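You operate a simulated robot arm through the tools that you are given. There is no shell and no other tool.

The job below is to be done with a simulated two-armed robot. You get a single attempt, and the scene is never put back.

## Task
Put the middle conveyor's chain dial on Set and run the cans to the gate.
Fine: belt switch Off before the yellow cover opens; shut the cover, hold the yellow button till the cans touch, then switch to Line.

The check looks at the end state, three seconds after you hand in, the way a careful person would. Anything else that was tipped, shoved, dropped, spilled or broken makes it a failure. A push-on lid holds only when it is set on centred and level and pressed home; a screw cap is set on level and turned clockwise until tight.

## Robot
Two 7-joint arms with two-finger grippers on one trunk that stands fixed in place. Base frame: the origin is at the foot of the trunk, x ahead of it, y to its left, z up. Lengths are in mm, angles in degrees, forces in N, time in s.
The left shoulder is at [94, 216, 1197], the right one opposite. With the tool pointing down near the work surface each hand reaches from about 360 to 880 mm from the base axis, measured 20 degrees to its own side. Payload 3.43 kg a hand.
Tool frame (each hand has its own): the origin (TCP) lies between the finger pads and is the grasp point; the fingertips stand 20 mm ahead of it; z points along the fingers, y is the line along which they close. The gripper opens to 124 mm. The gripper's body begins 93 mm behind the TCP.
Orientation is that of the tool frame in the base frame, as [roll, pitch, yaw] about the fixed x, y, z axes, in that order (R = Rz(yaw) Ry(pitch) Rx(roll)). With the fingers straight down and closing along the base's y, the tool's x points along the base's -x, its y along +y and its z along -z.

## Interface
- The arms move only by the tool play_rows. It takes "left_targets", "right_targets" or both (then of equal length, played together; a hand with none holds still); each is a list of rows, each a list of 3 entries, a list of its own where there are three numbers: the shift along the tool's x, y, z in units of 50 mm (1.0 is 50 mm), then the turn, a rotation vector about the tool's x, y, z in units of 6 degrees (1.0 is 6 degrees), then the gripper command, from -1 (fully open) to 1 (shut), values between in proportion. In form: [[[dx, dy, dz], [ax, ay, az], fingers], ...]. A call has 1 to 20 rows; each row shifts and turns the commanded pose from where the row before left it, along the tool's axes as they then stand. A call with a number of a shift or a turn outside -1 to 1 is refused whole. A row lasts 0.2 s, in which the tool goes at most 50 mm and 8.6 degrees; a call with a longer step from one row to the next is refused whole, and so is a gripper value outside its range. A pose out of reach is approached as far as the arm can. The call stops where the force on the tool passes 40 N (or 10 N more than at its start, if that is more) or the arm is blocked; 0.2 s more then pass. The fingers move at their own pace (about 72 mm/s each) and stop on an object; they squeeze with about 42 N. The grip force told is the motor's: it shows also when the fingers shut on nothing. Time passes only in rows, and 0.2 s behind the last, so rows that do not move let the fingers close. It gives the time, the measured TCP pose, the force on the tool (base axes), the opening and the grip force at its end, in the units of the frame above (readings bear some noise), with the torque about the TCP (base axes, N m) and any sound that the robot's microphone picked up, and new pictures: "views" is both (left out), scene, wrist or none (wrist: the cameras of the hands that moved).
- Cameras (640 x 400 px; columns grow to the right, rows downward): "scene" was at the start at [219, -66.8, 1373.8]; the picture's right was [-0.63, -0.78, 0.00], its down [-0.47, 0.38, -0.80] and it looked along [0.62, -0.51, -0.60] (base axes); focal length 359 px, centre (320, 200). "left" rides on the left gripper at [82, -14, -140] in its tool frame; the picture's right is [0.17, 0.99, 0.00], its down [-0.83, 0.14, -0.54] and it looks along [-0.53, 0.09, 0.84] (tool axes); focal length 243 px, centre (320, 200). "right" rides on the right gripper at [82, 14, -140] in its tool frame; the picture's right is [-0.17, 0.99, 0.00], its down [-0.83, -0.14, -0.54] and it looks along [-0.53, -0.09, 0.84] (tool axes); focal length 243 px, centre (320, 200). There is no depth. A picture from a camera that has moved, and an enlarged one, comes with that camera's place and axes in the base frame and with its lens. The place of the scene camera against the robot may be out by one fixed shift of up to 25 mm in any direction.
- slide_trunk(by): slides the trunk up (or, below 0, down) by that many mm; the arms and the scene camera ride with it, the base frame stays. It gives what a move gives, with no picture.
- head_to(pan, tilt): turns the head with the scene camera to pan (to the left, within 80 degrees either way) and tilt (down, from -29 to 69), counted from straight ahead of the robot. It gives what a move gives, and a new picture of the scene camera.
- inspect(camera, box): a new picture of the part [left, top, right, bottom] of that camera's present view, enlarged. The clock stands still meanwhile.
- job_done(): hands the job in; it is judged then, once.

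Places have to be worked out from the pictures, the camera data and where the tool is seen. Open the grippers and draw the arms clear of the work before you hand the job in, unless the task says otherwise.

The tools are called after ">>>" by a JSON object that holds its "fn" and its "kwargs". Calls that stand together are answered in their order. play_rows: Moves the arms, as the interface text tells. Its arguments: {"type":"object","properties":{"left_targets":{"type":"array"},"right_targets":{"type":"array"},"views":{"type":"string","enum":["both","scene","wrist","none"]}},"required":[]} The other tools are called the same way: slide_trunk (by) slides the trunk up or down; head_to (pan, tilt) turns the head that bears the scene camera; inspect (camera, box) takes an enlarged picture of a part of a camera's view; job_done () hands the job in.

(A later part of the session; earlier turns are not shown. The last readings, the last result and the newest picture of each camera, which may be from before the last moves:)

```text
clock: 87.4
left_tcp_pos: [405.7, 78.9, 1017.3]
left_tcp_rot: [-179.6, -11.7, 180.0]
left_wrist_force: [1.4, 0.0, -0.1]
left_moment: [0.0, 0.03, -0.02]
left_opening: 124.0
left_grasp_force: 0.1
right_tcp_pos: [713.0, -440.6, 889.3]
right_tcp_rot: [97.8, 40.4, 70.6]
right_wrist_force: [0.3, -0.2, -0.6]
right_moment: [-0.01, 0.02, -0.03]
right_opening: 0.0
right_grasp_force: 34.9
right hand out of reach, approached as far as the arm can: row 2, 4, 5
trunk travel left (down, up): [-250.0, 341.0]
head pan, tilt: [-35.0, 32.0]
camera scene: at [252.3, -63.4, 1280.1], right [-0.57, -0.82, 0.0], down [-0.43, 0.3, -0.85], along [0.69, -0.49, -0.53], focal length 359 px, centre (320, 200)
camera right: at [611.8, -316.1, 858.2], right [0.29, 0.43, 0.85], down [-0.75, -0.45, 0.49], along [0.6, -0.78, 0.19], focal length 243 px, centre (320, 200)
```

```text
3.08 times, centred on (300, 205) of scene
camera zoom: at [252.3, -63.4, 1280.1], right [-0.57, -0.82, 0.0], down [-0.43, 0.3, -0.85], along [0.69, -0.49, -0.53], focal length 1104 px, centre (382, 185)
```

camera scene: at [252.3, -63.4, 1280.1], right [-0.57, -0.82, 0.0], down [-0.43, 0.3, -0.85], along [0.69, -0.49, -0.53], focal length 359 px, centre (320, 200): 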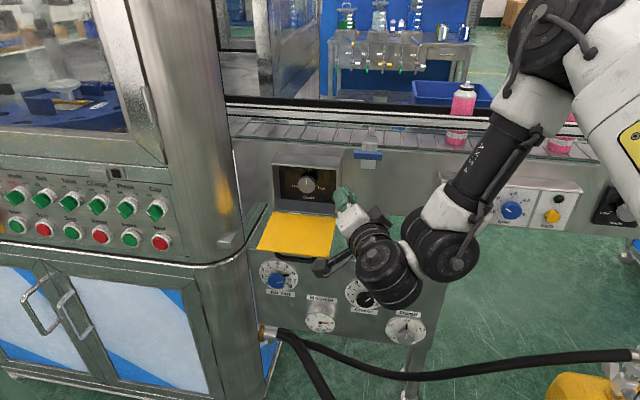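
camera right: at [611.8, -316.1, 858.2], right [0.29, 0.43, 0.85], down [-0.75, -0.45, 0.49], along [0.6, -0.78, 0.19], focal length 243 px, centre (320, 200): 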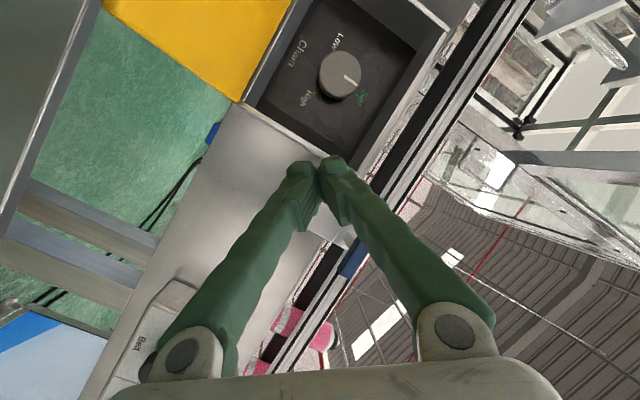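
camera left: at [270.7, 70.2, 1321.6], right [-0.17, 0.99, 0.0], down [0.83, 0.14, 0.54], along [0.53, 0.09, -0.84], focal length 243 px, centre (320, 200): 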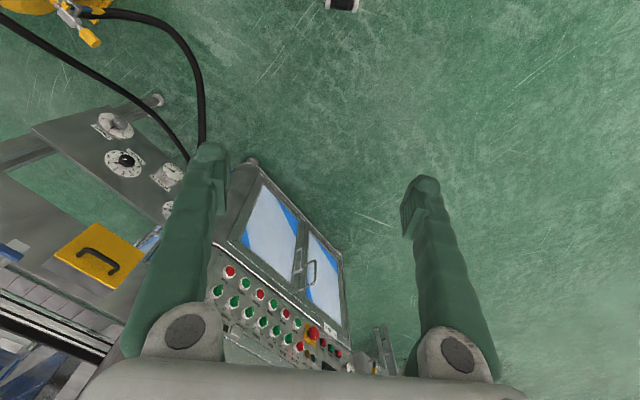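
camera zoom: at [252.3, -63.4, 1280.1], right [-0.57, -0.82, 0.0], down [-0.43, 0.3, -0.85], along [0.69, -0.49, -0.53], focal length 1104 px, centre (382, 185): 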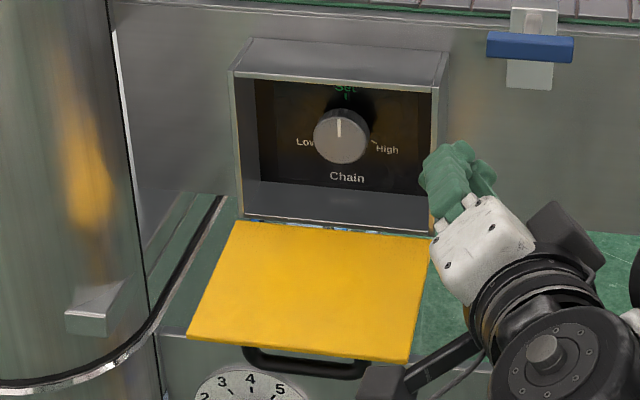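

The dial shows Set clearly with the cover still open at ~100°. I descend on the cover's right side to get below its handle.

>>> {"fn": "play_rows", "kwargs": {"right_targets": [[[0.494, -0.678, -0.089], [0, 0, 0], 1.0], [[0.494, -0.678, -0.089], [0, 0, 0], 1.0], [[0.494, -0.678, -0.089], [0, 0, 0], 1.0], [[0.494, -0.678, -0.089], [0, 0, 0], 1.0], [[0, 0, 0], [0, 0, 0], 1.0]], "views": "both"}}

>>> {"fn": "inspect", "kwargs": {"camera": "scene", "box": [240, 160, 400, 290]}}

```text
clock: 88.2
left_tcp_pos: [405.1, 81.5, 1018.0]
left_tcp_rot: [-179.6, -11.7, 180.0]
left_wrist_force: [0.5, -0.4, -1.1]
left_moment: [0.02, 0.03, -0.02]
left_opening: 123.9
left_grasp_force: 0.0
right_tcp_pos: [752.2, -443.8, 822.9]
right_tcp_rot: [97.3, 39.8, 69.7]
right_wrist_force: [-9.3, 3.9, 12.5]
right_moment: [-0.04, 0.11, -0.09]
right_opening: 0.0
right_grasp_force: 35.2
right hand out of reach, approached as far as the arm can: row 1, 2, 3
trunk travel left (down, up): [-250.0, 341.0]
head pan, tilt: [-35.0, 32.0]
stopped in row 3 (right hand): the force on the tool passed its limit at 73 N (the readings are from after the stop); the commanded pose is now the measured one
camera scene: at [251.3, -63.0, 1280.4], right [-0.57, -0.82, 0.0], down [-0.43, 0.3, -0.85], along [0.69, -0.49, -0.53], focal length 359 px, centre (320, 200)
camera right: at [652.1, -318.2, 791.1], right [0.29, 0.42, 0.86], down [-0.76, -0.45, 0.48], along [0.59, -0.79, 0.19], focal length 243 px, centre (320, 200)
```

scene: 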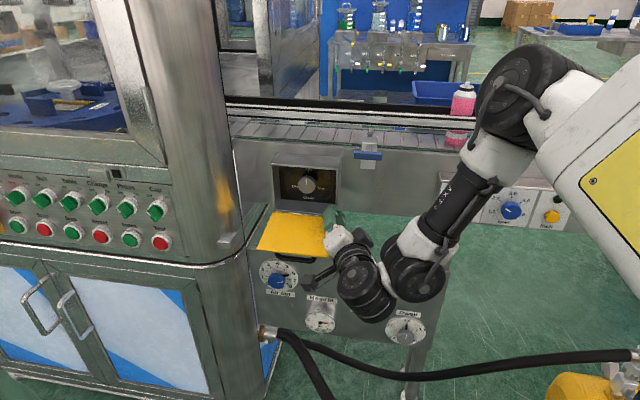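
right: 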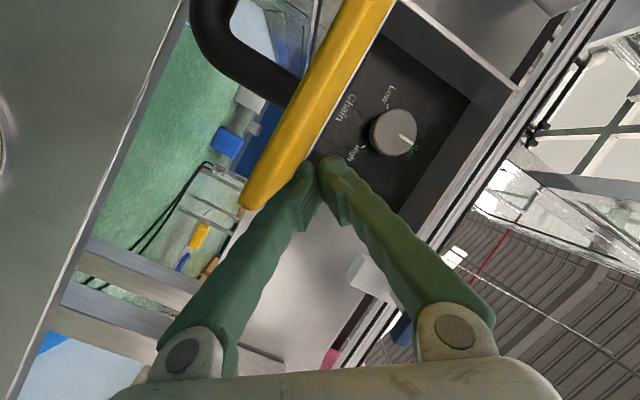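

```text
3.08 times, centred on (320, 225) of scene
camera zoom: at [251.3, -63.0, 1280.4], right [-0.57, -0.82, 0.0], down [-0.43, 0.3, -0.85], along [0.69, -0.49, -0.53], focal length 1104 px, centre (320, 123)
```

zoom: 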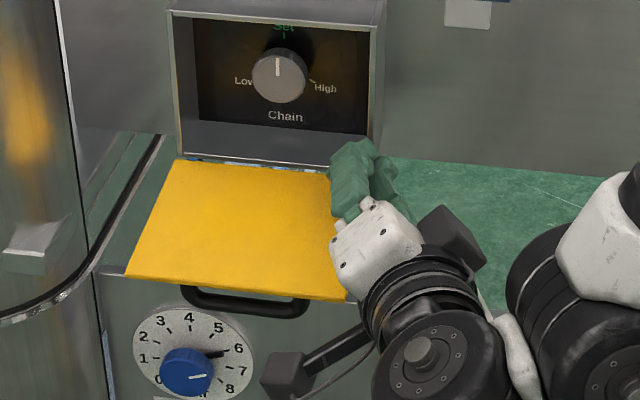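

The arm ran out of range going down in this posture and drifted onto the cover's edge (stopped; the dial still shows Set). I lift off up-right and swing the hand to point more to the left, which suits this arm posture.

>>> {"fn": "play_rows", "kwargs": {"right_targets": [[[-0.334, 0.072, -0.322], [0, 0, 0], 1.0], [[-0.334, 0.072, -0.322], [0, 0, 0], 1.0], [[0, 0, 0], [0, 0, 0], 1.0]], "views": "none"}}

>>> {"fn": "play_rows", "kwargs": {"right_targets": [[[0, 0, 0], [-0.628, 0.735, -0.089], 1.0], [[0, 0, 0], [-0.628, 0.735, -0.089], 1.0], [[0, 0, 0], [-0.628, 0.735, -0.089], 1.0], [[0, 0, 0], [-0.628, 0.735, -0.089], 1.0], [[0, 0, 0], [0, 0, 0], 1.0]], "views": "both"}}

```text
clock: 89.0
left_tcp_pos: [405.8, 80.8, 1016.8]
left_tcp_rot: [-179.8, -11.7, 180.0]
left_wrist_force: [-0.2, -0.3, -0.6]
left_moment: [0.03, 0.02, -0.01]
left_opening: 124.1
left_grasp_force: 0.0
right_tcp_pos: [726.9, -449.2, 853.9]
right_tcp_rot: [97.9, 39.9, 70.0]
right_wrist_force: [0.4, 0.1, 0.4]
right_moment: [0.04, 0.04, -0.04]
right_opening: 0.0
right_grasp_force: 35.1
right hand out of reach, approached as far as the arm can: row 2
trunk travel left (down, up): [-250.0, 341.0]
head pan, tilt: [-35.0, 32.0]
```

```text
clock: 90.2
left_tcp_pos: [405.3, 81.1, 1017.9]
left_tcp_rot: [-179.5, -11.7, 180.0]
left_wrist_force: [0.5, -0.5, -0.5]
left_moment: [0.03, 0.0, -0.02]
left_opening: 123.9
left_grasp_force: 0.0
right_tcp_pos: [759.6, -448.9, 867.1]
right_tcp_rot: [97.2, 39.8, 93.0]
right_wrist_force: [0.2, 0.3, 0.4]
right_moment: [0.01, -0.04, -0.02]
right_opening: 0.2
right_grasp_force: 34.6
right hand out of reach, approached as far as the arm can: row 1, 2
trunk travel left (down, up): [-250.0, 341.0]
head pan, tilt: [-35.0, 32.0]
camera scene: at [252.2, -63.3, 1280.2], right [-0.57, -0.82, 0.0], down [-0.43, 0.3, -0.85], along [0.69, -0.49, -0.53], focal length 359 px, centre (320, 200)
camera right: at [618.1, -373.6, 837.5], right [0.1, 0.51, 0.86], down [-0.52, -0.71, 0.48], along [0.85, -0.49, 0.19], focal length 243 px, centre (320, 200)
```

scene: 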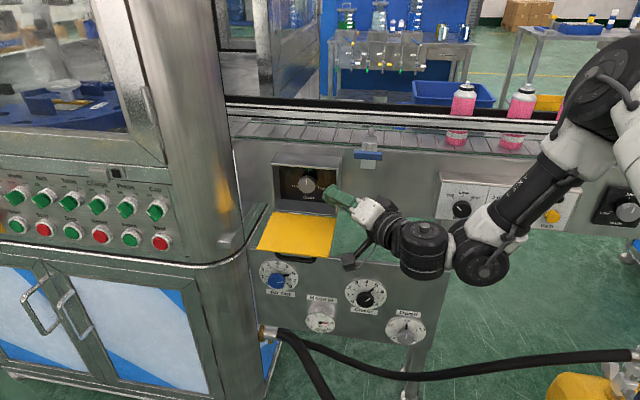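
right: 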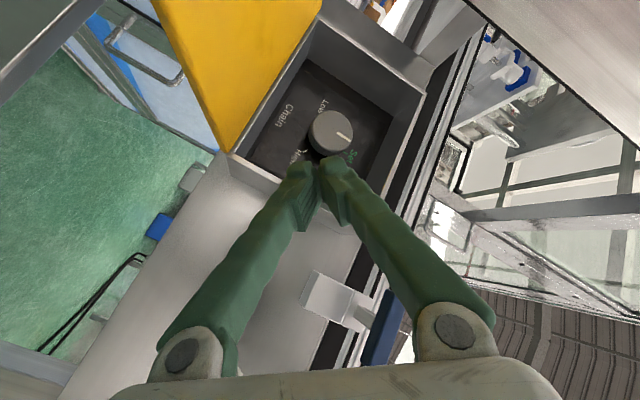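

The hand now points 43° to the left of the normal. I back it out along its axis to the right, clear of the cover, before lowering everything with the trunk.

>>> {"fn": "play_rows", "kwargs": {"right_targets": [[[0, -0.078, -0.5], [0, 0, 0], 1.0], [[0, -0.078, -0.5], [0, 0, 0], 1.0], [[0, 0, -0.3], [0, 0, 0], 1.0], [[0, 0, 0], [0, 0, 0], 1.0]], "views": "both"}}

```text
clock: 91.2
left_tcp_pos: [404.4, 79.8, 1018.1]
left_tcp_rot: [-179.7, -11.7, 180.0]
left_wrist_force: [0.1, 0.1, 0.1]
left_moment: [0.03, 0.01, 0.0]
left_opening: 123.9
left_grasp_force: 0.0
right_tcp_pos: [694.1, -453.5, 868.1]
right_tcp_rot: [97.2, 39.8, 93.0]
right_wrist_force: [0.0, -0.8, 1.2]
right_moment: [-0.02, 0.0, 0.01]
right_opening: 0.0
right_grasp_force: 34.0
trunk travel left (down, up): [-250.0, 341.0]
head pan, tilt: [-35.0, 32.0]
camera scene: at [252.1, -63.1, 1280.2], right [-0.57, -0.82, 0.0], down [-0.43, 0.3, -0.85], along [0.69, -0.49, -0.53], focal length 359 px, centre (320, 200)
camera right: at [551.3, -376.9, 837.6], right [0.1, 0.5, 0.86], down [-0.52, -0.71, 0.48], along [0.85, -0.49, 0.19], focal length 243 px, centre (320, 200)
```

scene: 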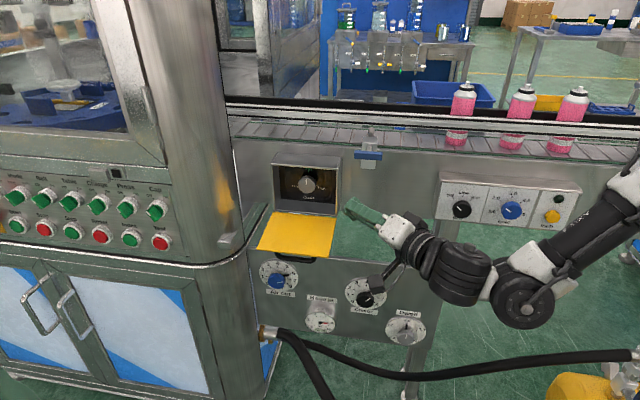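
right: 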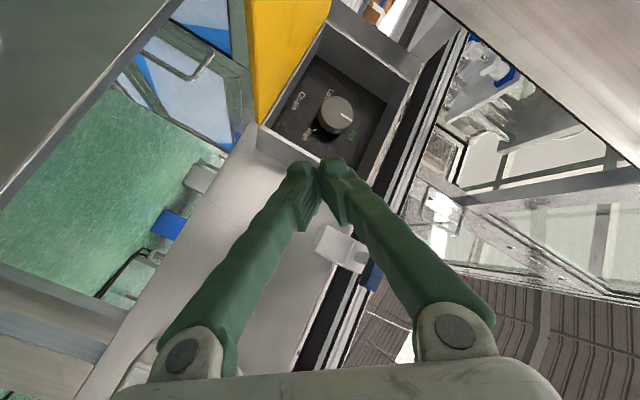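

No strain in this posture, with the arm reaching in from the right. I lower the hand 70 mm on the cover's right side.

>>> {"fn": "play_rows", "kwargs": {"right_targets": [[[0.458, -0.545, 0.069], [0, 0, 0], 1.0], [[0.458, -0.545, 0.069], [0, 0, 0], 1.0], [[0, 0, 0], [0, 0, 0], 1.0]], "views": "none"}}

```text
clock: 92.0
left_tcp_pos: [405.7, 80.7, 1017.8]
left_tcp_rot: [-179.6, -11.6, -179.9]
left_wrist_force: [0.5, 0.1, 0.0]
left_moment: [-0.03, 0.03, -0.01]
left_opening: 124.4
left_grasp_force: 0.0
right_tcp_pos: [692.2, -450.5, 796.2]
right_tcp_rot: [97.0, 39.9, 92.8]
right_wrist_force: [-0.4, 0.1, -1.0]
right_moment: [0.0, -0.02, -0.04]
right_opening: 0.1
right_grasp_force: 34.3
trunk travel left (down, up): [-250.0, 341.0]
head pan, tilt: [-35.0, 32.0]
```

Fine. I continue down and outward to get below the cover's edge level (z≈751), still on its right side.

>>> {"fn": "play_rows", "kwargs": {"right_targets": [[[0.619, -0.118, -0.376], [0, 0, 0], 1.0], [[0.619, -0.118, -0.376], [0, 0, 0], 1.0], [[0, 0, 0], [0, 0, 0], 1.0]], "views": "both"}}

>>> {"fn": "inspect", "kwargs": {"camera": "scene", "box": [240, 180, 400, 310]}}

```text
clock: 92.8
left_tcp_pos: [405.2, 80.9, 1017.6]
left_tcp_rot: [-179.6, -11.7, 180.0]
left_wrist_force: [0.4, -0.2, -0.2]
left_moment: [-0.04, 0.01, -0.03]
left_opening: 124.0
left_grasp_force: 0.1
right_tcp_pos: [667.3, -423.9, 768.1]
right_tcp_rot: [97.5, 39.7, 93.5]
right_wrist_force: [0.5, -1.3, -0.7]
right_moment: [-0.02, 0.0, -0.02]
right_opening: 0.0
right_grasp_force: 34.2
right hand out of reach, approached as far as the arm can: row 2
trunk travel left (down, up): [-250.0, 341.0]
head pan, tilt: [-35.0, 32.0]
camera scene: at [251.9, -63.3, 1280.2], right [-0.57, -0.82, 0.0], down [-0.43, 0.3, -0.85], along [0.69, -0.49, -0.53], focal length 359 px, centre (320, 200)
camera right: at [525.1, -348.2, 737.9], right [0.1, 0.5, 0.86], down [-0.51, -0.71, 0.48], along [0.85, -0.49, 0.19], focal length 243 px, centre (320, 200)
```

scene: 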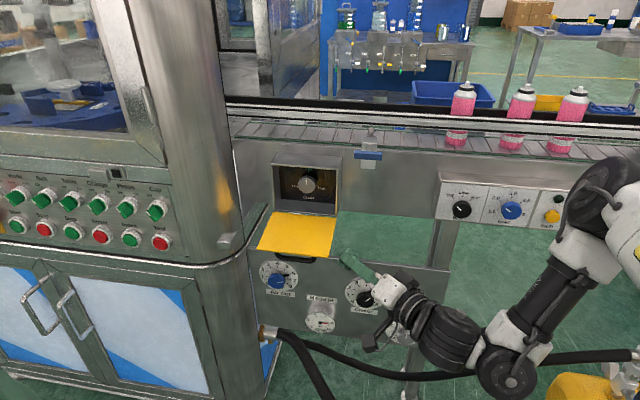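
right: 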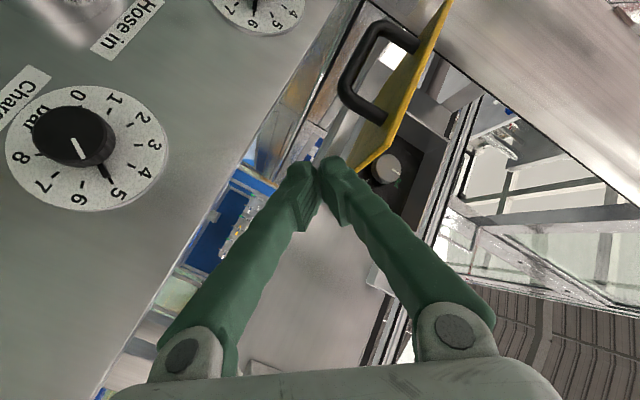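

```text
3.08 times, centred on (320, 245) of scene
camera zoom: at [251.9, -63.3, 1280.2], right [-0.57, -0.82, 0.0], down [-0.43, 0.3, -0.85], along [0.69, -0.49, -0.53], focal length 1104 px, centre (320, 62)
```

zoom: 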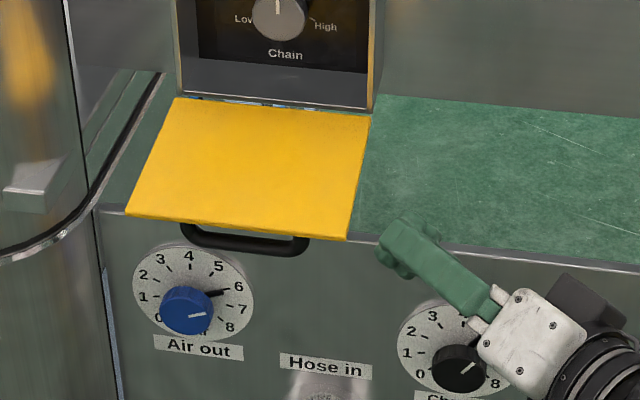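

Just short of the wanted spot because of reach. From the wrist view the fingers are about level with the cover's edge, so I go straight down another 20 mm.

>>> {"fn": "play_rows", "kwargs": {"right_targets": [[[0.13, -0.152, 0.02], [0, 0, 0], 1.0], [[0.13, -0.152, 0.02], [0, 0, 0], 1.0], [[0, 0, 0], [0, 0, 0], 1.0]], "views": "wrist"}}

```text
clock: 93.6
left_tcp_pos: [405.5, 81.2, 1017.8]
left_tcp_rot: [-179.7, -11.7, 180.0]
left_wrist_force: [-0.1, 0.0, -0.3]
left_moment: [-0.01, -0.02, -0.01]
left_opening: 123.7
left_grasp_force: 0.0
right_tcp_pos: [674.7, -429.7, 752.8]
right_tcp_rot: [97.5, 39.7, 93.3]
right_wrist_force: [0.2, -0.5, 0.3]
right_moment: [0.03, -0.02, 0.0]
right_opening: 0.0
right_grasp_force: 34.6
right hand out of reach, approached as far as the arm can: row 1, 2
trunk travel left (down, up): [-250.0, 341.0]
head pan, tilt: [-35.0, 32.0]
camera right: at [532.4, -354.2, 723.5], right [0.1, 0.5, 0.86], down [-0.51, -0.71, 0.48], along [0.85, -0.49, 0.19], focal length 243 px, centre (320, 200)
```

right: 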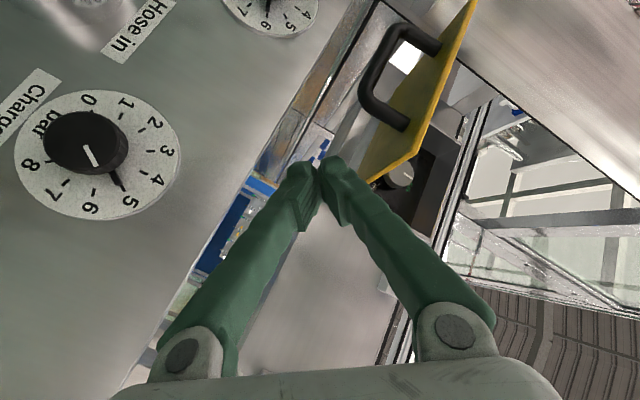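

The arm is at its lower limit here; lowering the trunk 100 mm gives it room (the space under the hand is free).

>>> {"fn": "slide_trunk", "kwargs": {"by": -100}}

>>> {"fn": "play_rows", "kwargs": {"right_targets": [[[-0.32, 0.381, -0.048], [0, 0, 0], 1.0], [[-0.32, 0.381, -0.048], [0, 0, 0], 1.0], [[0.2, 0.136, -0.253], [0, 0, 0], 1.0], [[0, 0, 0], [0, 0, 0], 1.0]], "views": "both"}}

```text
clock: 94.9
left_tcp_pos: [405.4, 80.6, 918.2]
left_tcp_rot: [-179.6, -11.5, -180.0]
left_wrist_force: [0.1, -0.3, 0.1]
left_moment: [0.0, 0.0, 0.01]
left_opening: 124.0
left_grasp_force: 0.1
right_tcp_pos: [674.5, -430.9, 654.9]
right_tcp_rot: [97.2, 39.7, 93.3]
right_wrist_force: [-0.5, 0.4, -0.1]
right_moment: [-0.06, 0.0, 0.0]
right_opening: 0.0
right_grasp_force: 34.2
trunk travel left (down, up): [-150.0, 441.0]
head pan, tilt: [-35.0, 32.0]
```

```text
clock: 95.9
left_tcp_pos: [405.9, 80.3, 918.2]
left_tcp_rot: [-179.6, -11.7, -179.9]
left_wrist_force: [-0.3, 0.5, 0.2]
left_moment: [-0.01, 0.02, -0.01]
left_opening: 123.8
left_grasp_force: 0.0
right_tcp_pos: [663.2, -419.2, 706.1]
right_tcp_rot: [97.5, 39.7, 93.5]
right_wrist_force: [-0.2, 0.7, 0.7]
right_moment: [0.0, -0.02, 0.02]
right_opening: 0.0
right_grasp_force: 33.9
trunk travel left (down, up): [-150.0, 441.0]
head pan, tilt: [-35.0, 32.0]
camera scene: at [289.4, -63.2, 1165.9], right [-0.57, -0.82, 0.0], down [-0.43, 0.3, -0.85], along [0.69, -0.49, -0.53], focal length 359 px, centre (320, 200)
camera right: at [520.3, -343.8, 675.2], right [0.1, 0.5, 0.86], down [-0.51, -0.71, 0.48], along [0.85, -0.49, 0.19], focal length 243 px, centre (320, 200)
```

scene: 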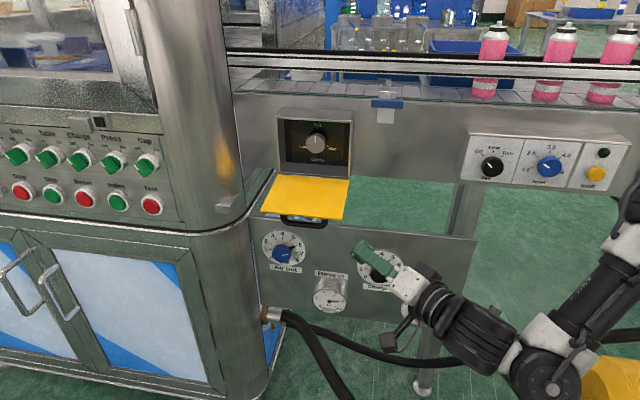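
right: 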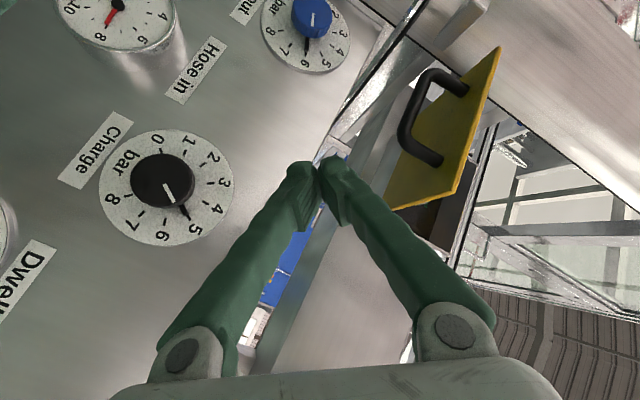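

Good – no strain with the lower trunk. I rise to just below the cover level, then slide left beneath its front-right corner.

>>> {"fn": "play_rows", "kwargs": {"right_targets": [[[-0.183, 0.378, -0.149], [0, 0, 0], 1.0], [[-0.183, 0.378, -0.149], [0, 0, 0], 1.0], [[0.226, 0.228, 0.3], [0, 0, 0], 1.0], [[0.226, 0.228, 0.3], [0, 0, 0], 1.0], [[0, 0, 0], [0, 0, 0], 1.0]], "views": "both"}}

>>> {"fn": "inspect", "kwargs": {"camera": "scene", "box": [240, 130, 400, 260]}}

>>> {"fn": "inspect", "kwargs": {"camera": "right", "box": [240, 60, 460, 240]}}

```text
clock: 97.1
left_tcp_pos: [405.5, 80.1, 918.8]
left_tcp_rot: [-179.6, -11.7, -180.0]
left_wrist_force: [-0.3, 0.0, 0.6]
left_moment: [0.02, -0.02, 0.03]
left_opening: 123.9
left_grasp_force: 0.0
right_tcp_pos: [683.6, -378.5, 747.6]
right_tcp_rot: [97.4, 39.7, 93.3]
right_wrist_force: [0.3, 0.0, 0.0]
right_moment: [0.01, -0.02, 0.0]
right_opening: 0.0
right_grasp_force: 34.5
trunk travel left (down, up): [-150.0, 441.0]
head pan, tilt: [-35.0, 32.0]
camera scene: at [289.5, -63.3, 1165.9], right [-0.57, -0.82, 0.0], down [-0.43, 0.3, -0.85], along [0.69, -0.49, -0.53], focal length 359 px, centre (320, 200)
camera right: at [542.8, -302.3, 717.3], right [0.1, 0.5, 0.86], down [-0.51, -0.71, 0.48], along [0.85, -0.49, 0.19], focal length 243 px, centre (320, 200)
```

scene: 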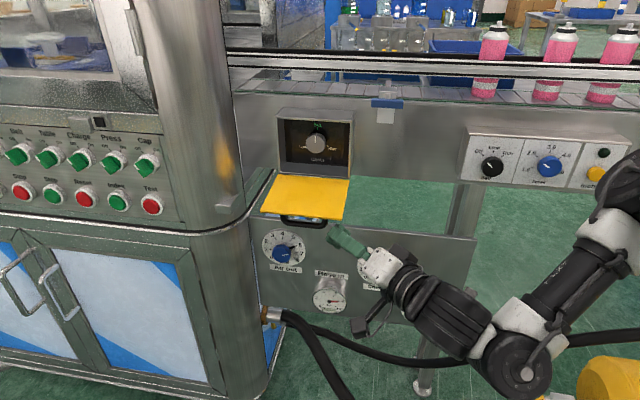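
right: 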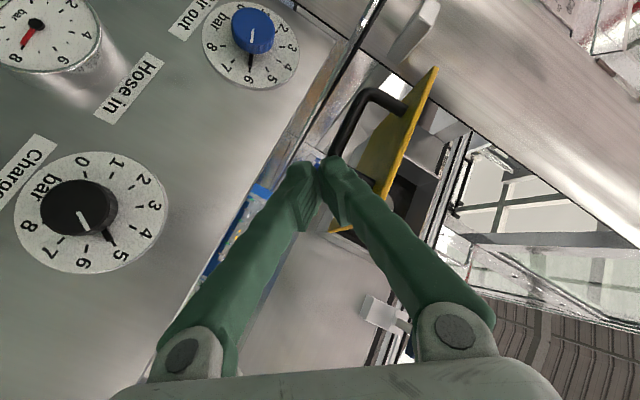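

```text
3.08 times, centred on (320, 195) of scene
camera zoom: at [289.5, -63.3, 1165.9], right [-0.57, -0.82, 0.0], down [-0.43, 0.3, -0.85], along [0.69, -0.49, -0.53], focal length 1104 px, centre (320, 215)
```

zoom: 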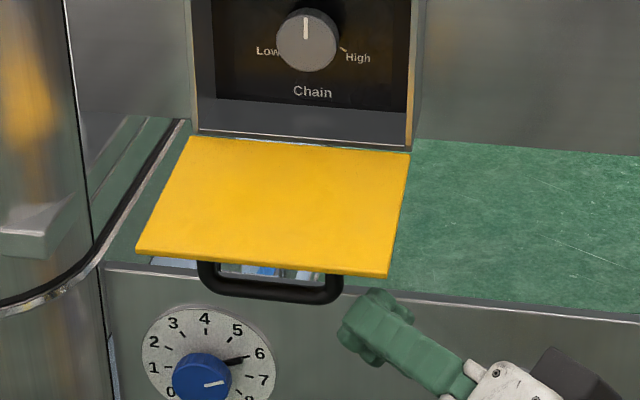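

```text
2.22 times, centred on (350, 150) of right
camera zoom: at [542.8, -302.3, 717.3], right [0.1, 0.5, 0.86], down [-0.51, -0.71, 0.48], along [0.85, -0.49, 0.19], focal length 539 px, centre (253, 311)
```

zoom: 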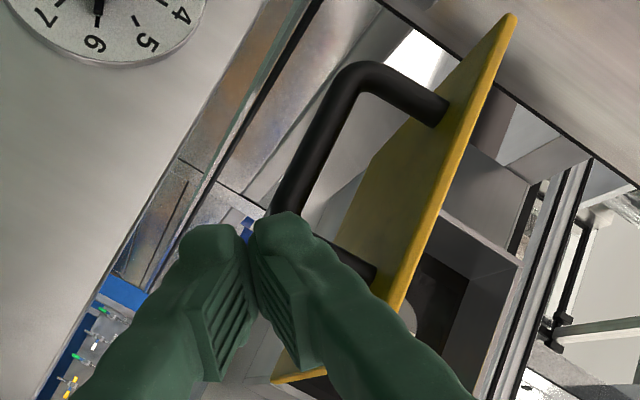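

The fingers are under the cover's front-right corner, beside the handle. I now raise them along the hinge arc to swing the cover up, first to about 80°.

>>> {"fn": "play_rows", "kwargs": {"right_targets": [[[-0.146, 0.188, -0.032], [0, 0, 0], 1.0], [[-0.146, 0.188, -0.032], [0, 0, 0], 1.0], [[-0.201, 0.282, -0.062], [0, 0, 0], 1.0], [[-0.201, 0.282, -0.062], [0, 0, 0], 1.0]], "views": "both"}}

>>> {"fn": "inspect", "kwargs": {"camera": "scene", "box": [240, 130, 400, 260]}}

```text
clock: 98.1
left_tcp_pos: [406.5, 82.0, 918.1]
left_tcp_rot: [-179.6, -11.7, -180.0]
left_wrist_force: [-0.9, 0.1, -0.2]
left_moment: [0.01, 0.0, 0.02]
left_opening: 124.1
left_grasp_force: 0.0
right_tcp_pos: [680.4, -374.5, 805.8]
right_tcp_rot: [97.5, 39.6, 93.3]
right_wrist_force: [1.0, 0.4, -0.9]
right_moment: [0.0, -0.01, 0.01]
right_opening: 0.0
right_grasp_force: 33.7
trunk travel left (down, up): [-150.0, 441.0]
head pan, tilt: [-35.0, 32.0]
camera scene: at [289.5, -63.2, 1165.9], right [-0.57, -0.82, 0.0], down [-0.43, 0.3, -0.85], along [0.69, -0.49, -0.53], focal length 359 px, centre (320, 200)
camera right: at [538.4, -298.8, 776.1], right [0.1, 0.5, 0.86], down [-0.51, -0.71, 0.48], along [0.85, -0.49, 0.19], focal length 243 px, centre (320, 200)
```

scene: 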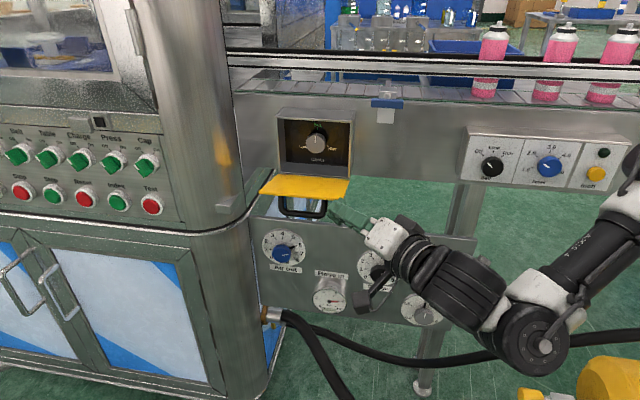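
right: 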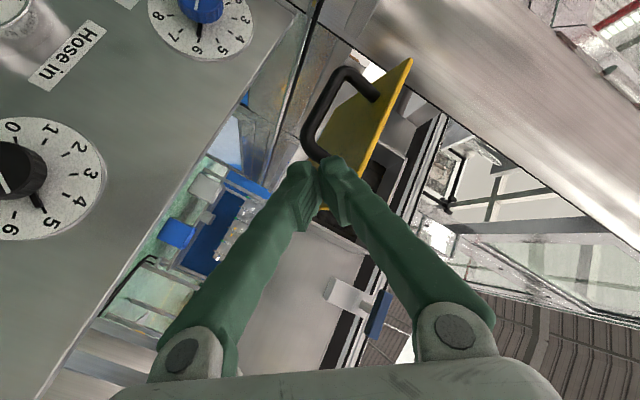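

```text
3.08 times, centred on (320, 195) of scene
camera zoom: at [289.5, -63.2, 1165.9], right [-0.57, -0.82, 0.0], down [-0.43, 0.3, -0.85], along [0.69, -0.49, -0.53], focal length 1104 px, centre (320, 215)
```

zoom: 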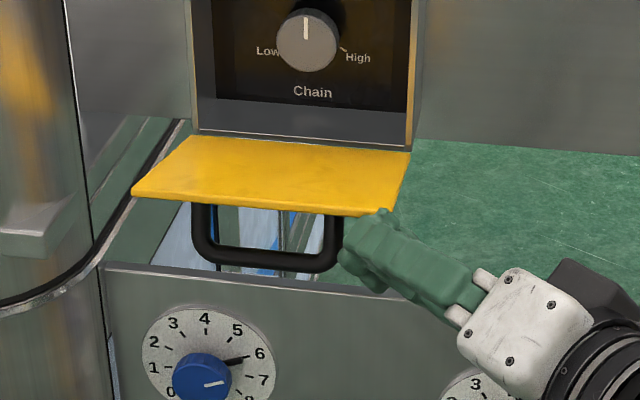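

The cover rises smoothly with the fingers. I continue along the arc to about 40°.

>>> {"fn": "play_rows", "kwargs": {"right_targets": [[[-0.292, 0.253, 0.027], [0, 0, 0], 1.0], [[-0.291, 0.253, 0.028], [0, 0, 0], 1.0], [[-0.329, 0.163, 0.124], [0, 0, 0], 1.0], [[-0.329, 0.163, 0.124], [0, 0, 0], 1.0]], "views": "both"}}

>>> {"fn": "inspect", "kwargs": {"camera": "scene", "box": [240, 110, 400, 240]}}

```text
clock: 99.1
left_tcp_pos: [404.5, 81.4, 918.4]
left_tcp_rot: [-179.6, -11.7, 180.0]
left_wrist_force: [-0.2, -0.1, -0.3]
left_moment: [0.02, -0.02, 0.01]
left_opening: 124.2
left_grasp_force: 0.0
right_tcp_pos: [700.9, -397.3, 875.7]
right_tcp_rot: [97.3, 39.7, 93.2]
right_wrist_force: [-0.1, -1.2, 0.5]
right_moment: [-0.04, 0.0, 0.04]
right_opening: 0.1
right_grasp_force: 34.6
trunk travel left (down, up): [-150.0, 441.0]
head pan, tilt: [-35.0, 32.0]
camera scene: at [289.1, -63.2, 1166.1], right [-0.57, -0.82, 0.0], down [-0.43, 0.3, -0.85], along [0.69, -0.49, -0.53], focal length 359 px, centre (320, 200)
camera right: at [558.9, -320.1, 846.2], right [0.1, 0.5, 0.86], down [-0.51, -0.71, 0.48], along [0.85, -0.49, 0.19], focal length 243 px, centre (320, 200)
```

scene: 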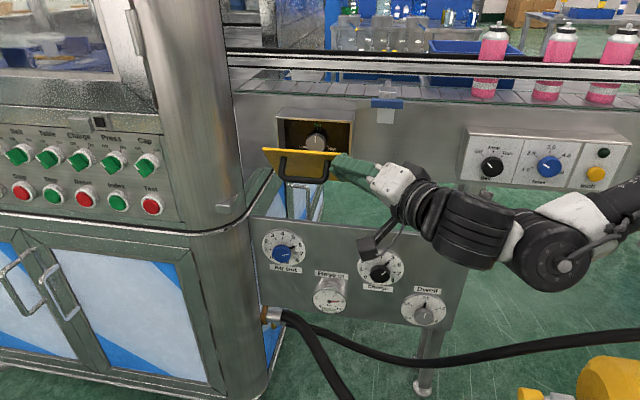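
right: 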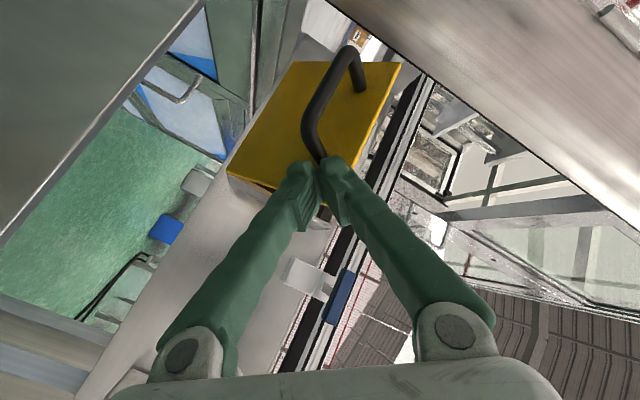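

```text
3.08 times, centred on (320, 175) of scene
camera zoom: at [289.1, -63.2, 1166.1], right [-0.57, -0.82, 0.0], down [-0.43, 0.3, -0.85], along [0.69, -0.49, -0.53], focal length 1104 px, centre (320, 277)
```

zoom: 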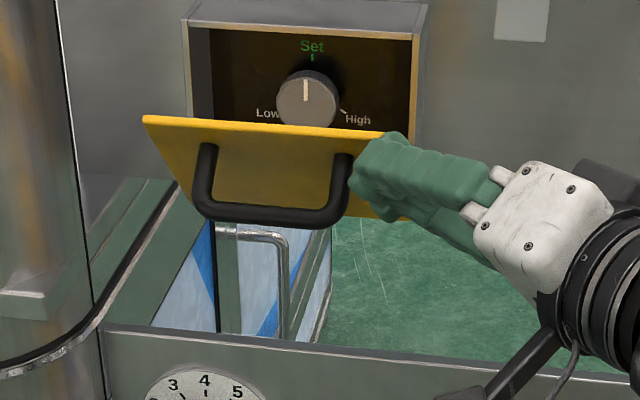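

Cover at ~45° and the dial still shows Set. I continue to ~20° and then toward shut.

>>> {"fn": "play_rows", "kwargs": {"right_targets": [[[-0.332, 0.05, 0.211], [0, 0, 0], 1.0], [[-0.331, 0.05, 0.212], [0, 0, 0], 1.0], [[-0.188, -0.048, 0.178], [0, 0, 0], 1.0], [[-0.188, -0.048, 0.178], [0, 0, 0], 1.0]], "views": "both"}}

>>> {"fn": "inspect", "kwargs": {"camera": "scene", "box": [240, 100, 400, 230]}}

```text
clock: 100.1
left_tcp_pos: [405.4, 80.9, 919.5]
left_tcp_rot: [-179.7, -11.7, -180.0]
left_wrist_force: [0.1, 0.6, -0.2]
left_moment: [-0.03, 0.0, -0.01]
left_opening: 123.9
left_grasp_force: 0.0
right_tcp_pos: [741.2, -437.7, 906.6]
right_tcp_rot: [97.4, 39.7, 93.4]
right_wrist_force: [0.3, 0.3, -0.2]
right_moment: [0.01, -0.02, 0.0]
right_opening: 0.0
right_grasp_force: 34.3
trunk travel left (down, up): [-150.0, 441.0]
head pan, tilt: [-35.0, 32.0]
camera scene: at [289.4, -63.4, 1165.9], right [-0.57, -0.82, 0.0], down [-0.43, 0.3, -0.85], along [0.69, -0.49, -0.53], focal length 359 px, centre (320, 200)
camera right: at [599.4, -361.2, 875.2], right [0.1, 0.5, 0.86], down [-0.51, -0.71, 0.48], along [0.85, -0.49, 0.19], focal length 243 px, centre (320, 200)
```

scene: 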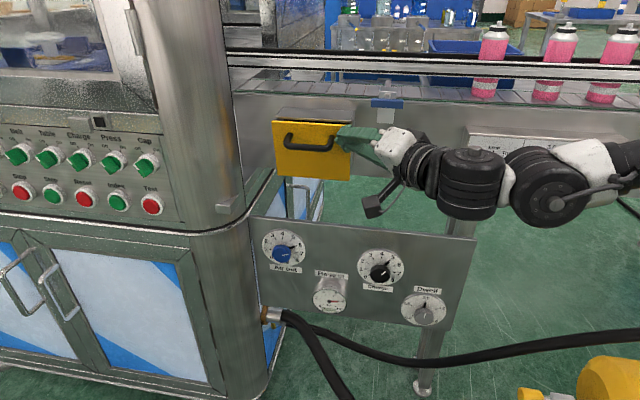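
right: 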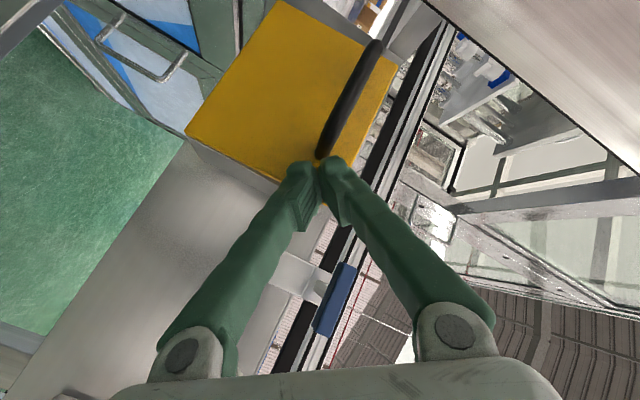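

```text
3.08 times, centred on (320, 165) of scene
camera zoom: at [289.4, -63.4, 1165.9], right [-0.57, -0.82, 0.0], down [-0.43, 0.3, -0.85], along [0.69, -0.49, -0.53], focal length 1104 px, centre (320, 308)
```

zoom: 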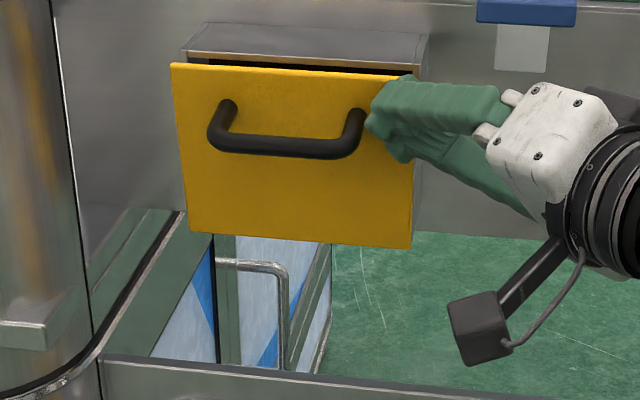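

Nearly shut. I push straight in, in small steps, until it seats.

>>> {"fn": "play_rows", "kwargs": {"right_targets": [[[-0.046, -0.031, 0.058], [0, 0, 0], 1.0], [[-0.046, -0.031, 0.058], [0, 0, 0], 1.0], [[-0.046, -0.031, 0.058], [0, 0, 0], 1.0], [[-0.046, -0.031, 0.058], [0, 0, 0], 1.0]], "views": "scene"}}

>>> {"fn": "inspect", "kwargs": {"camera": "scene", "box": [260, 90, 370, 190]}}

```text
clock: 101.1
left_tcp_pos: [405.8, 80.4, 918.1]
left_tcp_rot: [-179.5, -11.6, -180.0]
left_wrist_force: [-0.3, 0.2, -0.6]
left_moment: [-0.01, 0.01, 0.03]
left_opening: 123.8
left_grasp_force: 0.0
right_tcp_pos: [752.9, -445.5, 904.4]
right_tcp_rot: [97.5, 39.7, 93.5]
right_wrist_force: [-10.5, 4.5, -2.3]
right_moment: [0.04, -0.04, -0.1]
right_opening: 0.0
right_grasp_force: 34.1
trunk travel left (down, up): [-150.0, 441.0]
head pan, tilt: [-35.0, 32.0]
camera scene: at [288.5, -62.8, 1166.2], right [-0.57, -0.82, 0.0], down [-0.43, 0.3, -0.85], along [0.7, -0.49, -0.53], focal length 359 px, centre (320, 200)
```

scene: 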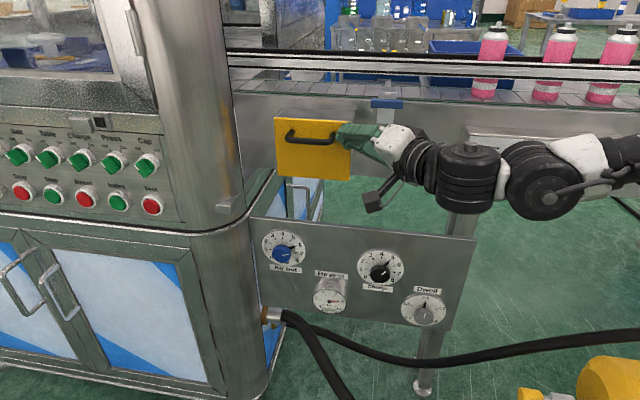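

```text
4.00 times, centred on (315, 140) of scene
camera zoom: at [288.5, -62.8, 1166.2], right [-0.57, -0.82, 0.0], down [-0.43, 0.3, -0.85], along [0.7, -0.49, -0.53], focal length 1435 px, centre (340, 440)
```

zoom: 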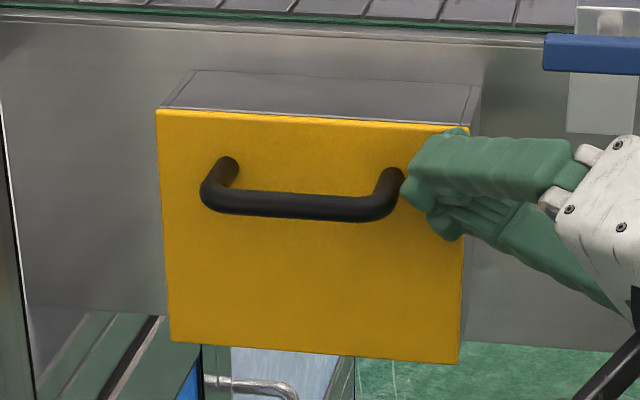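

The cover looks flush. I press a little more to make sure it is fully home.

>>> {"fn": "play_rows", "kwargs": {"right_targets": [[[-0.035, -0.023, 0.044], [0, 0, 0], 1.0], [[-0.035, -0.023, 0.044], [0, 0, 0], 1.0], [[0, 0, 0], [0, 0, 0], 1.0]], "views": "scene"}}

>>> {"fn": "inspect", "kwargs": {"camera": "scene", "box": [260, 90, 370, 190]}}

```text
clock: 101.7
left_tcp_pos: [404.5, 81.0, 918.9]
left_tcp_rot: [-179.6, -11.6, 180.0]
left_wrist_force: [-0.5, 0.0, -0.9]
left_moment: [-0.02, 0.04, -0.04]
left_opening: 124.0
left_grasp_force: 0.1
right_tcp_pos: [753.5, -444.8, 903.3]
right_tcp_rot: [97.7, 39.6, 94.3]
right_wrist_force: [-16.8, 7.3, 3.3]
right_moment: [0.03, -0.14, -0.17]
right_opening: 0.1
right_grasp_force: 34.4
trunk travel left (down, up): [-150.0, 441.0]
head pan, tilt: [-35.0, 32.0]
stopped in row 2 (right hand): the force on the tool passed its limit at 44 N (the readings are from after the stop); the commanded pose is now the measured one
camera scene: at [287.8, -62.8, 1166.5], right [-0.57, -0.82, 0.0], down [-0.43, 0.3, -0.85], along [0.7, -0.49, -0.53], focal length 359 px, centre (320, 200)
```

scene: 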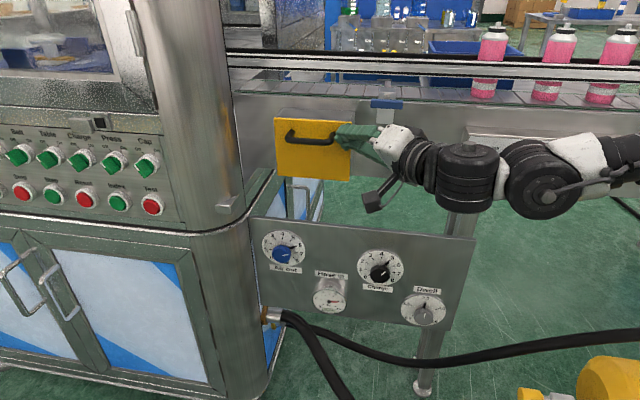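

```text
4.00 times, centred on (315, 140) of scene
camera zoom: at [287.8, -62.8, 1166.5], right [-0.57, -0.82, 0.0], down [-0.43, 0.3, -0.85], along [0.7, -0.49, -0.53], focal length 1435 px, centre (340, 440)
```

zoom: 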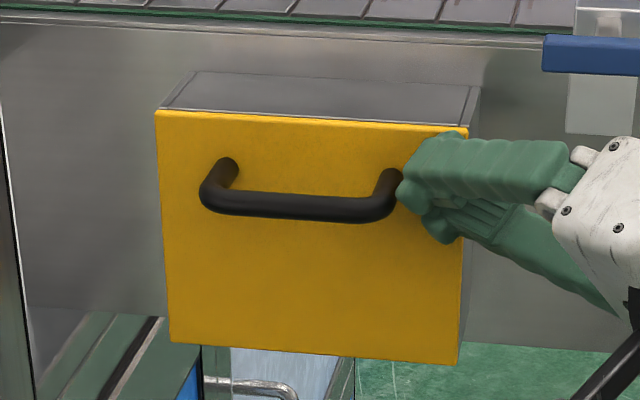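

The cover is shut against its stop. Next the Inch button on the panel to the right: I swing the hand off the cover, up and to the right, while turning it back toward a fingers-down attitude (first half).

>>> {"fn": "play_rows", "kwargs": {"right_targets": [[[-0.204, 0.054, -0.298], [0.969, 0.665, -0.259], 1.0], [[-0.184, 0.018, -0.315], [0.969, 0.665, -0.259], 1.0], [[-0.161, -0.019, -0.327], [0.969, 0.665, -0.259], 1.0], [[-0.137, -0.057, -0.333], [0.969, 0.665, -0.259], 1.0], [[-0.112, -0.094, -0.335], [0.969, 0.665, -0.259], 1.0]], "views": "both"}}

```text
clock: 102.9
left_tcp_pos: [406.6, 80.5, 917.6]
left_tcp_rot: [-179.7, -11.7, -179.9]
left_wrist_force: [1.1, 0.5, 0.0]
left_moment: [0.02, 0.03, 0.01]
left_opening: 123.9
left_grasp_force: 0.1
right_tcp_pos: [728.4, -451.0, 921.5]
right_tcp_rot: [118.3, 40.1, 107.1]
right_wrist_force: [-0.3, 0.1, -0.2]
right_moment: [0.01, 0.01, 0.03]
right_opening: 0.0
right_grasp_force: 35.0
right hand out of reach, approached as far as the arm can: row 3, 4, 5
trunk travel left (down, up): [-150.0, 441.0]
head pan, tilt: [-35.0, 32.0]
camera scene: at [289.5, -63.5, 1165.9], right [-0.57, -0.82, 0.0], down [-0.43, 0.3, -0.85], along [0.69, -0.49, -0.53], focal length 359 px, centre (320, 200)
camera right: at [582.8, -375.4, 927.3], right [0.32, 0.55, 0.77], down [-0.35, -0.69, 0.64], along [0.88, -0.48, -0.02], focal length 243 px, centre (320, 200)
```

scene: 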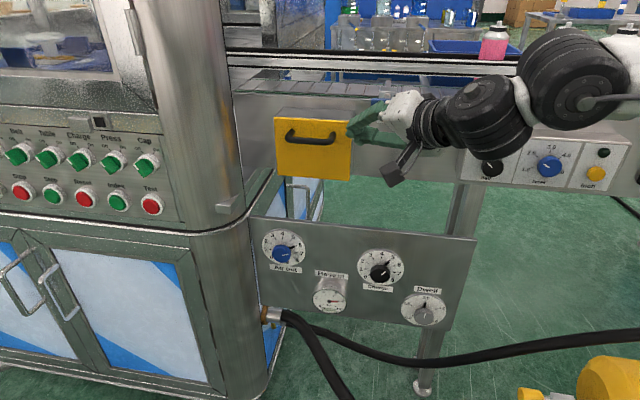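
right: 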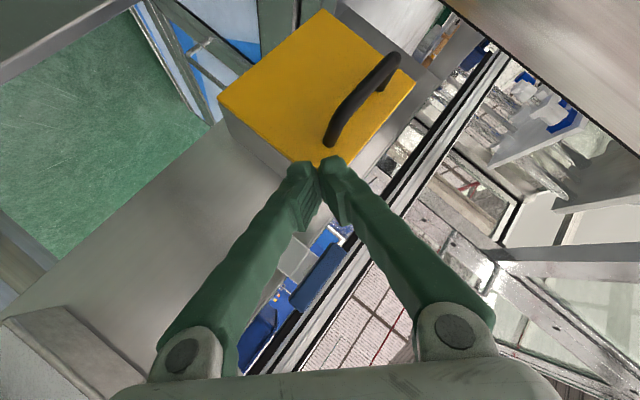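

The hand is free of the cover but close to the arm's inner limit. I continue the rotation nearly in place, only rising, which brings the wrist farther out.

>>> {"fn": "play_rows", "kwargs": {"right_targets": [[[-0.103, 0.108, -0.058], [0.96, 0.628, -0.23], 1.0], [[-0.101, 0.099, -0.075], [0.96, 0.628, -0.23], 1.0], [[-0.098, 0.088, -0.091], [0.96, 0.628, -0.23], 1.0]], "views": "both"}}

```text
clock: 103.7
left_tcp_pos: [405.4, 80.7, 918.6]
left_tcp_rot: [-179.6, -11.6, -180.0]
left_wrist_force: [0.3, 0.2, -0.7]
left_moment: [0.01, -0.02, 0.02]
left_opening: 124.1
left_grasp_force: 0.2
right_tcp_pos: [728.2, -447.6, 921.9]
right_tcp_rot: [118.2, 40.1, 107.2]
right_wrist_force: [0.4, -0.4, -0.7]
right_moment: [-0.02, 0.03, -0.01]
right_opening: 0.0
right_grasp_force: 34.4
right hand out of reach, approached as far as the arm can: row 1, 2, 3
trunk travel left (down, up): [-150.0, 441.0]
head pan, tilt: [-35.0, 32.0]
camera scene: at [289.5, -63.3, 1165.9], right [-0.57, -0.82, 0.0], down [-0.43, 0.3, -0.85], along [0.69, -0.49, -0.53], focal length 359 px, centre (320, 200)
camera right: at [582.8, -375.3, 927.3], right [0.32, 0.55, 0.77], down [-0.35, -0.69, 0.64], along [0.88, -0.48, -0.02], focal length 243 px, centre (320, 200)
```

scene: 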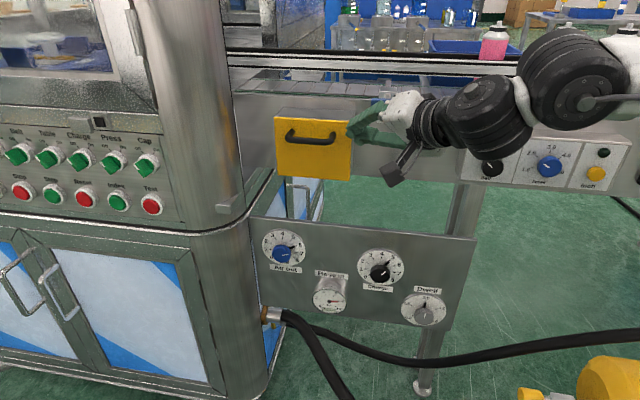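
right: 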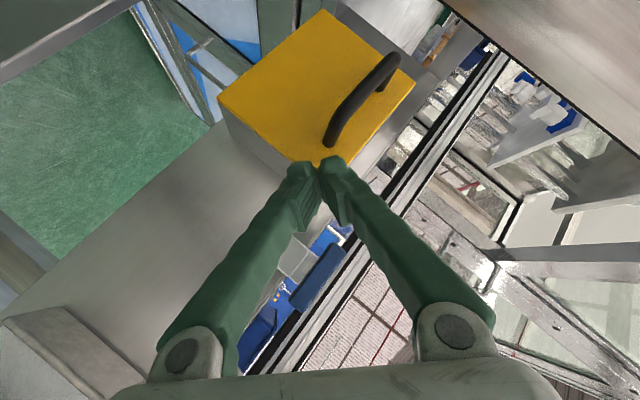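

The arm is stuck at a joint limit in that direction. Rolling the hand counter-clockwise first (the reverse of how it got here) should free it, so I do that in place.

>>> {"fn": "play_rows", "kwargs": {"right_targets": [[[0, 0, 0], [0.357, 0.181, -0.817], 1.0], [[0, 0, 0], [0.357, 0.181, -0.817], 1.0], [[0, 0, 0], [0.357, 0.181, -0.817], 1.0], [[0, 0, 0], [0.357, 0.181, -0.817], 1.0]], "views": "scene"}}

```text
clock: 104.7
left_tcp_pos: [405.1, 81.0, 917.6]
left_tcp_rot: [-179.6, -11.7, 180.0]
left_wrist_force: [0.3, -0.6, 0.5]
left_moment: [0.0, 0.0, 0.0]
left_opening: 124.0
left_grasp_force: 0.0
right_tcp_pos: [728.6, -449.4, 923.1]
right_tcp_rot: [143.9, 52.3, 130.8]
right_wrist_force: [0.0, 0.4, -0.4]
right_moment: [-0.01, 0.01, -0.01]
right_opening: 0.0
right_grasp_force: 34.7
trunk travel left (down, up): [-150.0, 441.0]
head pan, tilt: [-35.0, 32.0]
camera scene: at [289.5, -62.9, 1165.9], right [-0.57, -0.82, 0.0], down [-0.43, 0.3, -0.85], along [0.69, -0.49, -0.53], focal length 359 px, centre (320, 200)
```

scene: 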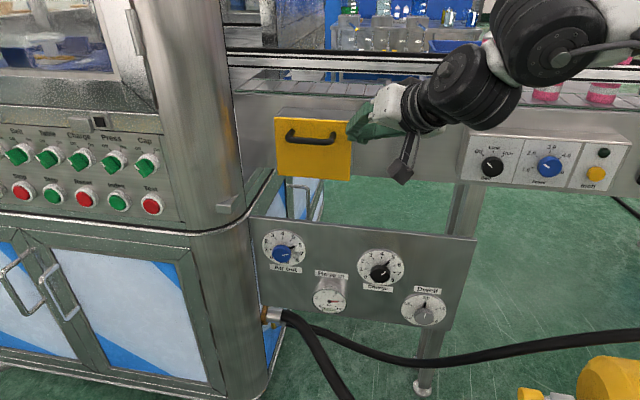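

That freed it. I rotate partway (≈19°) toward fingers-down in place, which also moves the wrist farther out.

>>> {"fn": "play_rows", "kwargs": {"right_targets": [[[0, 0, 0], [0.753, 0.744, 0.158], 1.0], [[0, 0, 0], [0.753, 0.744, 0.158], 1.0], [[0, 0, 0], [0.753, 0.744, 0.158], 1.0]], "views": "scene"}}

```text
clock: 105.5
left_tcp_pos: [404.8, 82.0, 917.4]
left_tcp_rot: [-179.6, -11.6, 179.9]
left_wrist_force: [-0.2, 0.0, 0.5]
left_moment: [0.01, -0.06, 0.01]
left_opening: 123.9
left_grasp_force: 0.2
right_tcp_pos: [735.7, -461.2, 923.6]
right_tcp_rot: [161.3, 38.9, 135.9]
right_wrist_force: [0.3, -0.1, 1.2]
right_moment: [0.01, 0.03, 0.0]
right_opening: 0.0
right_grasp_force: 34.6
right hand out of reach, approached as far as the arm can: row 2, 3
trunk travel left (down, up): [-150.0, 441.0]
head pan, tilt: [-35.0, 32.0]
camera scene: at [288.4, -62.6, 1166.3], right [-0.57, -0.82, 0.0], down [-0.43, 0.3, -0.85], along [0.7, -0.49, -0.53], focal length 359 px, centre (320, 200)
```

scene: 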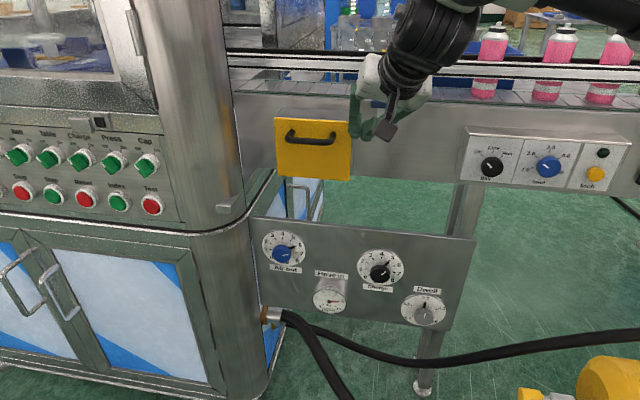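

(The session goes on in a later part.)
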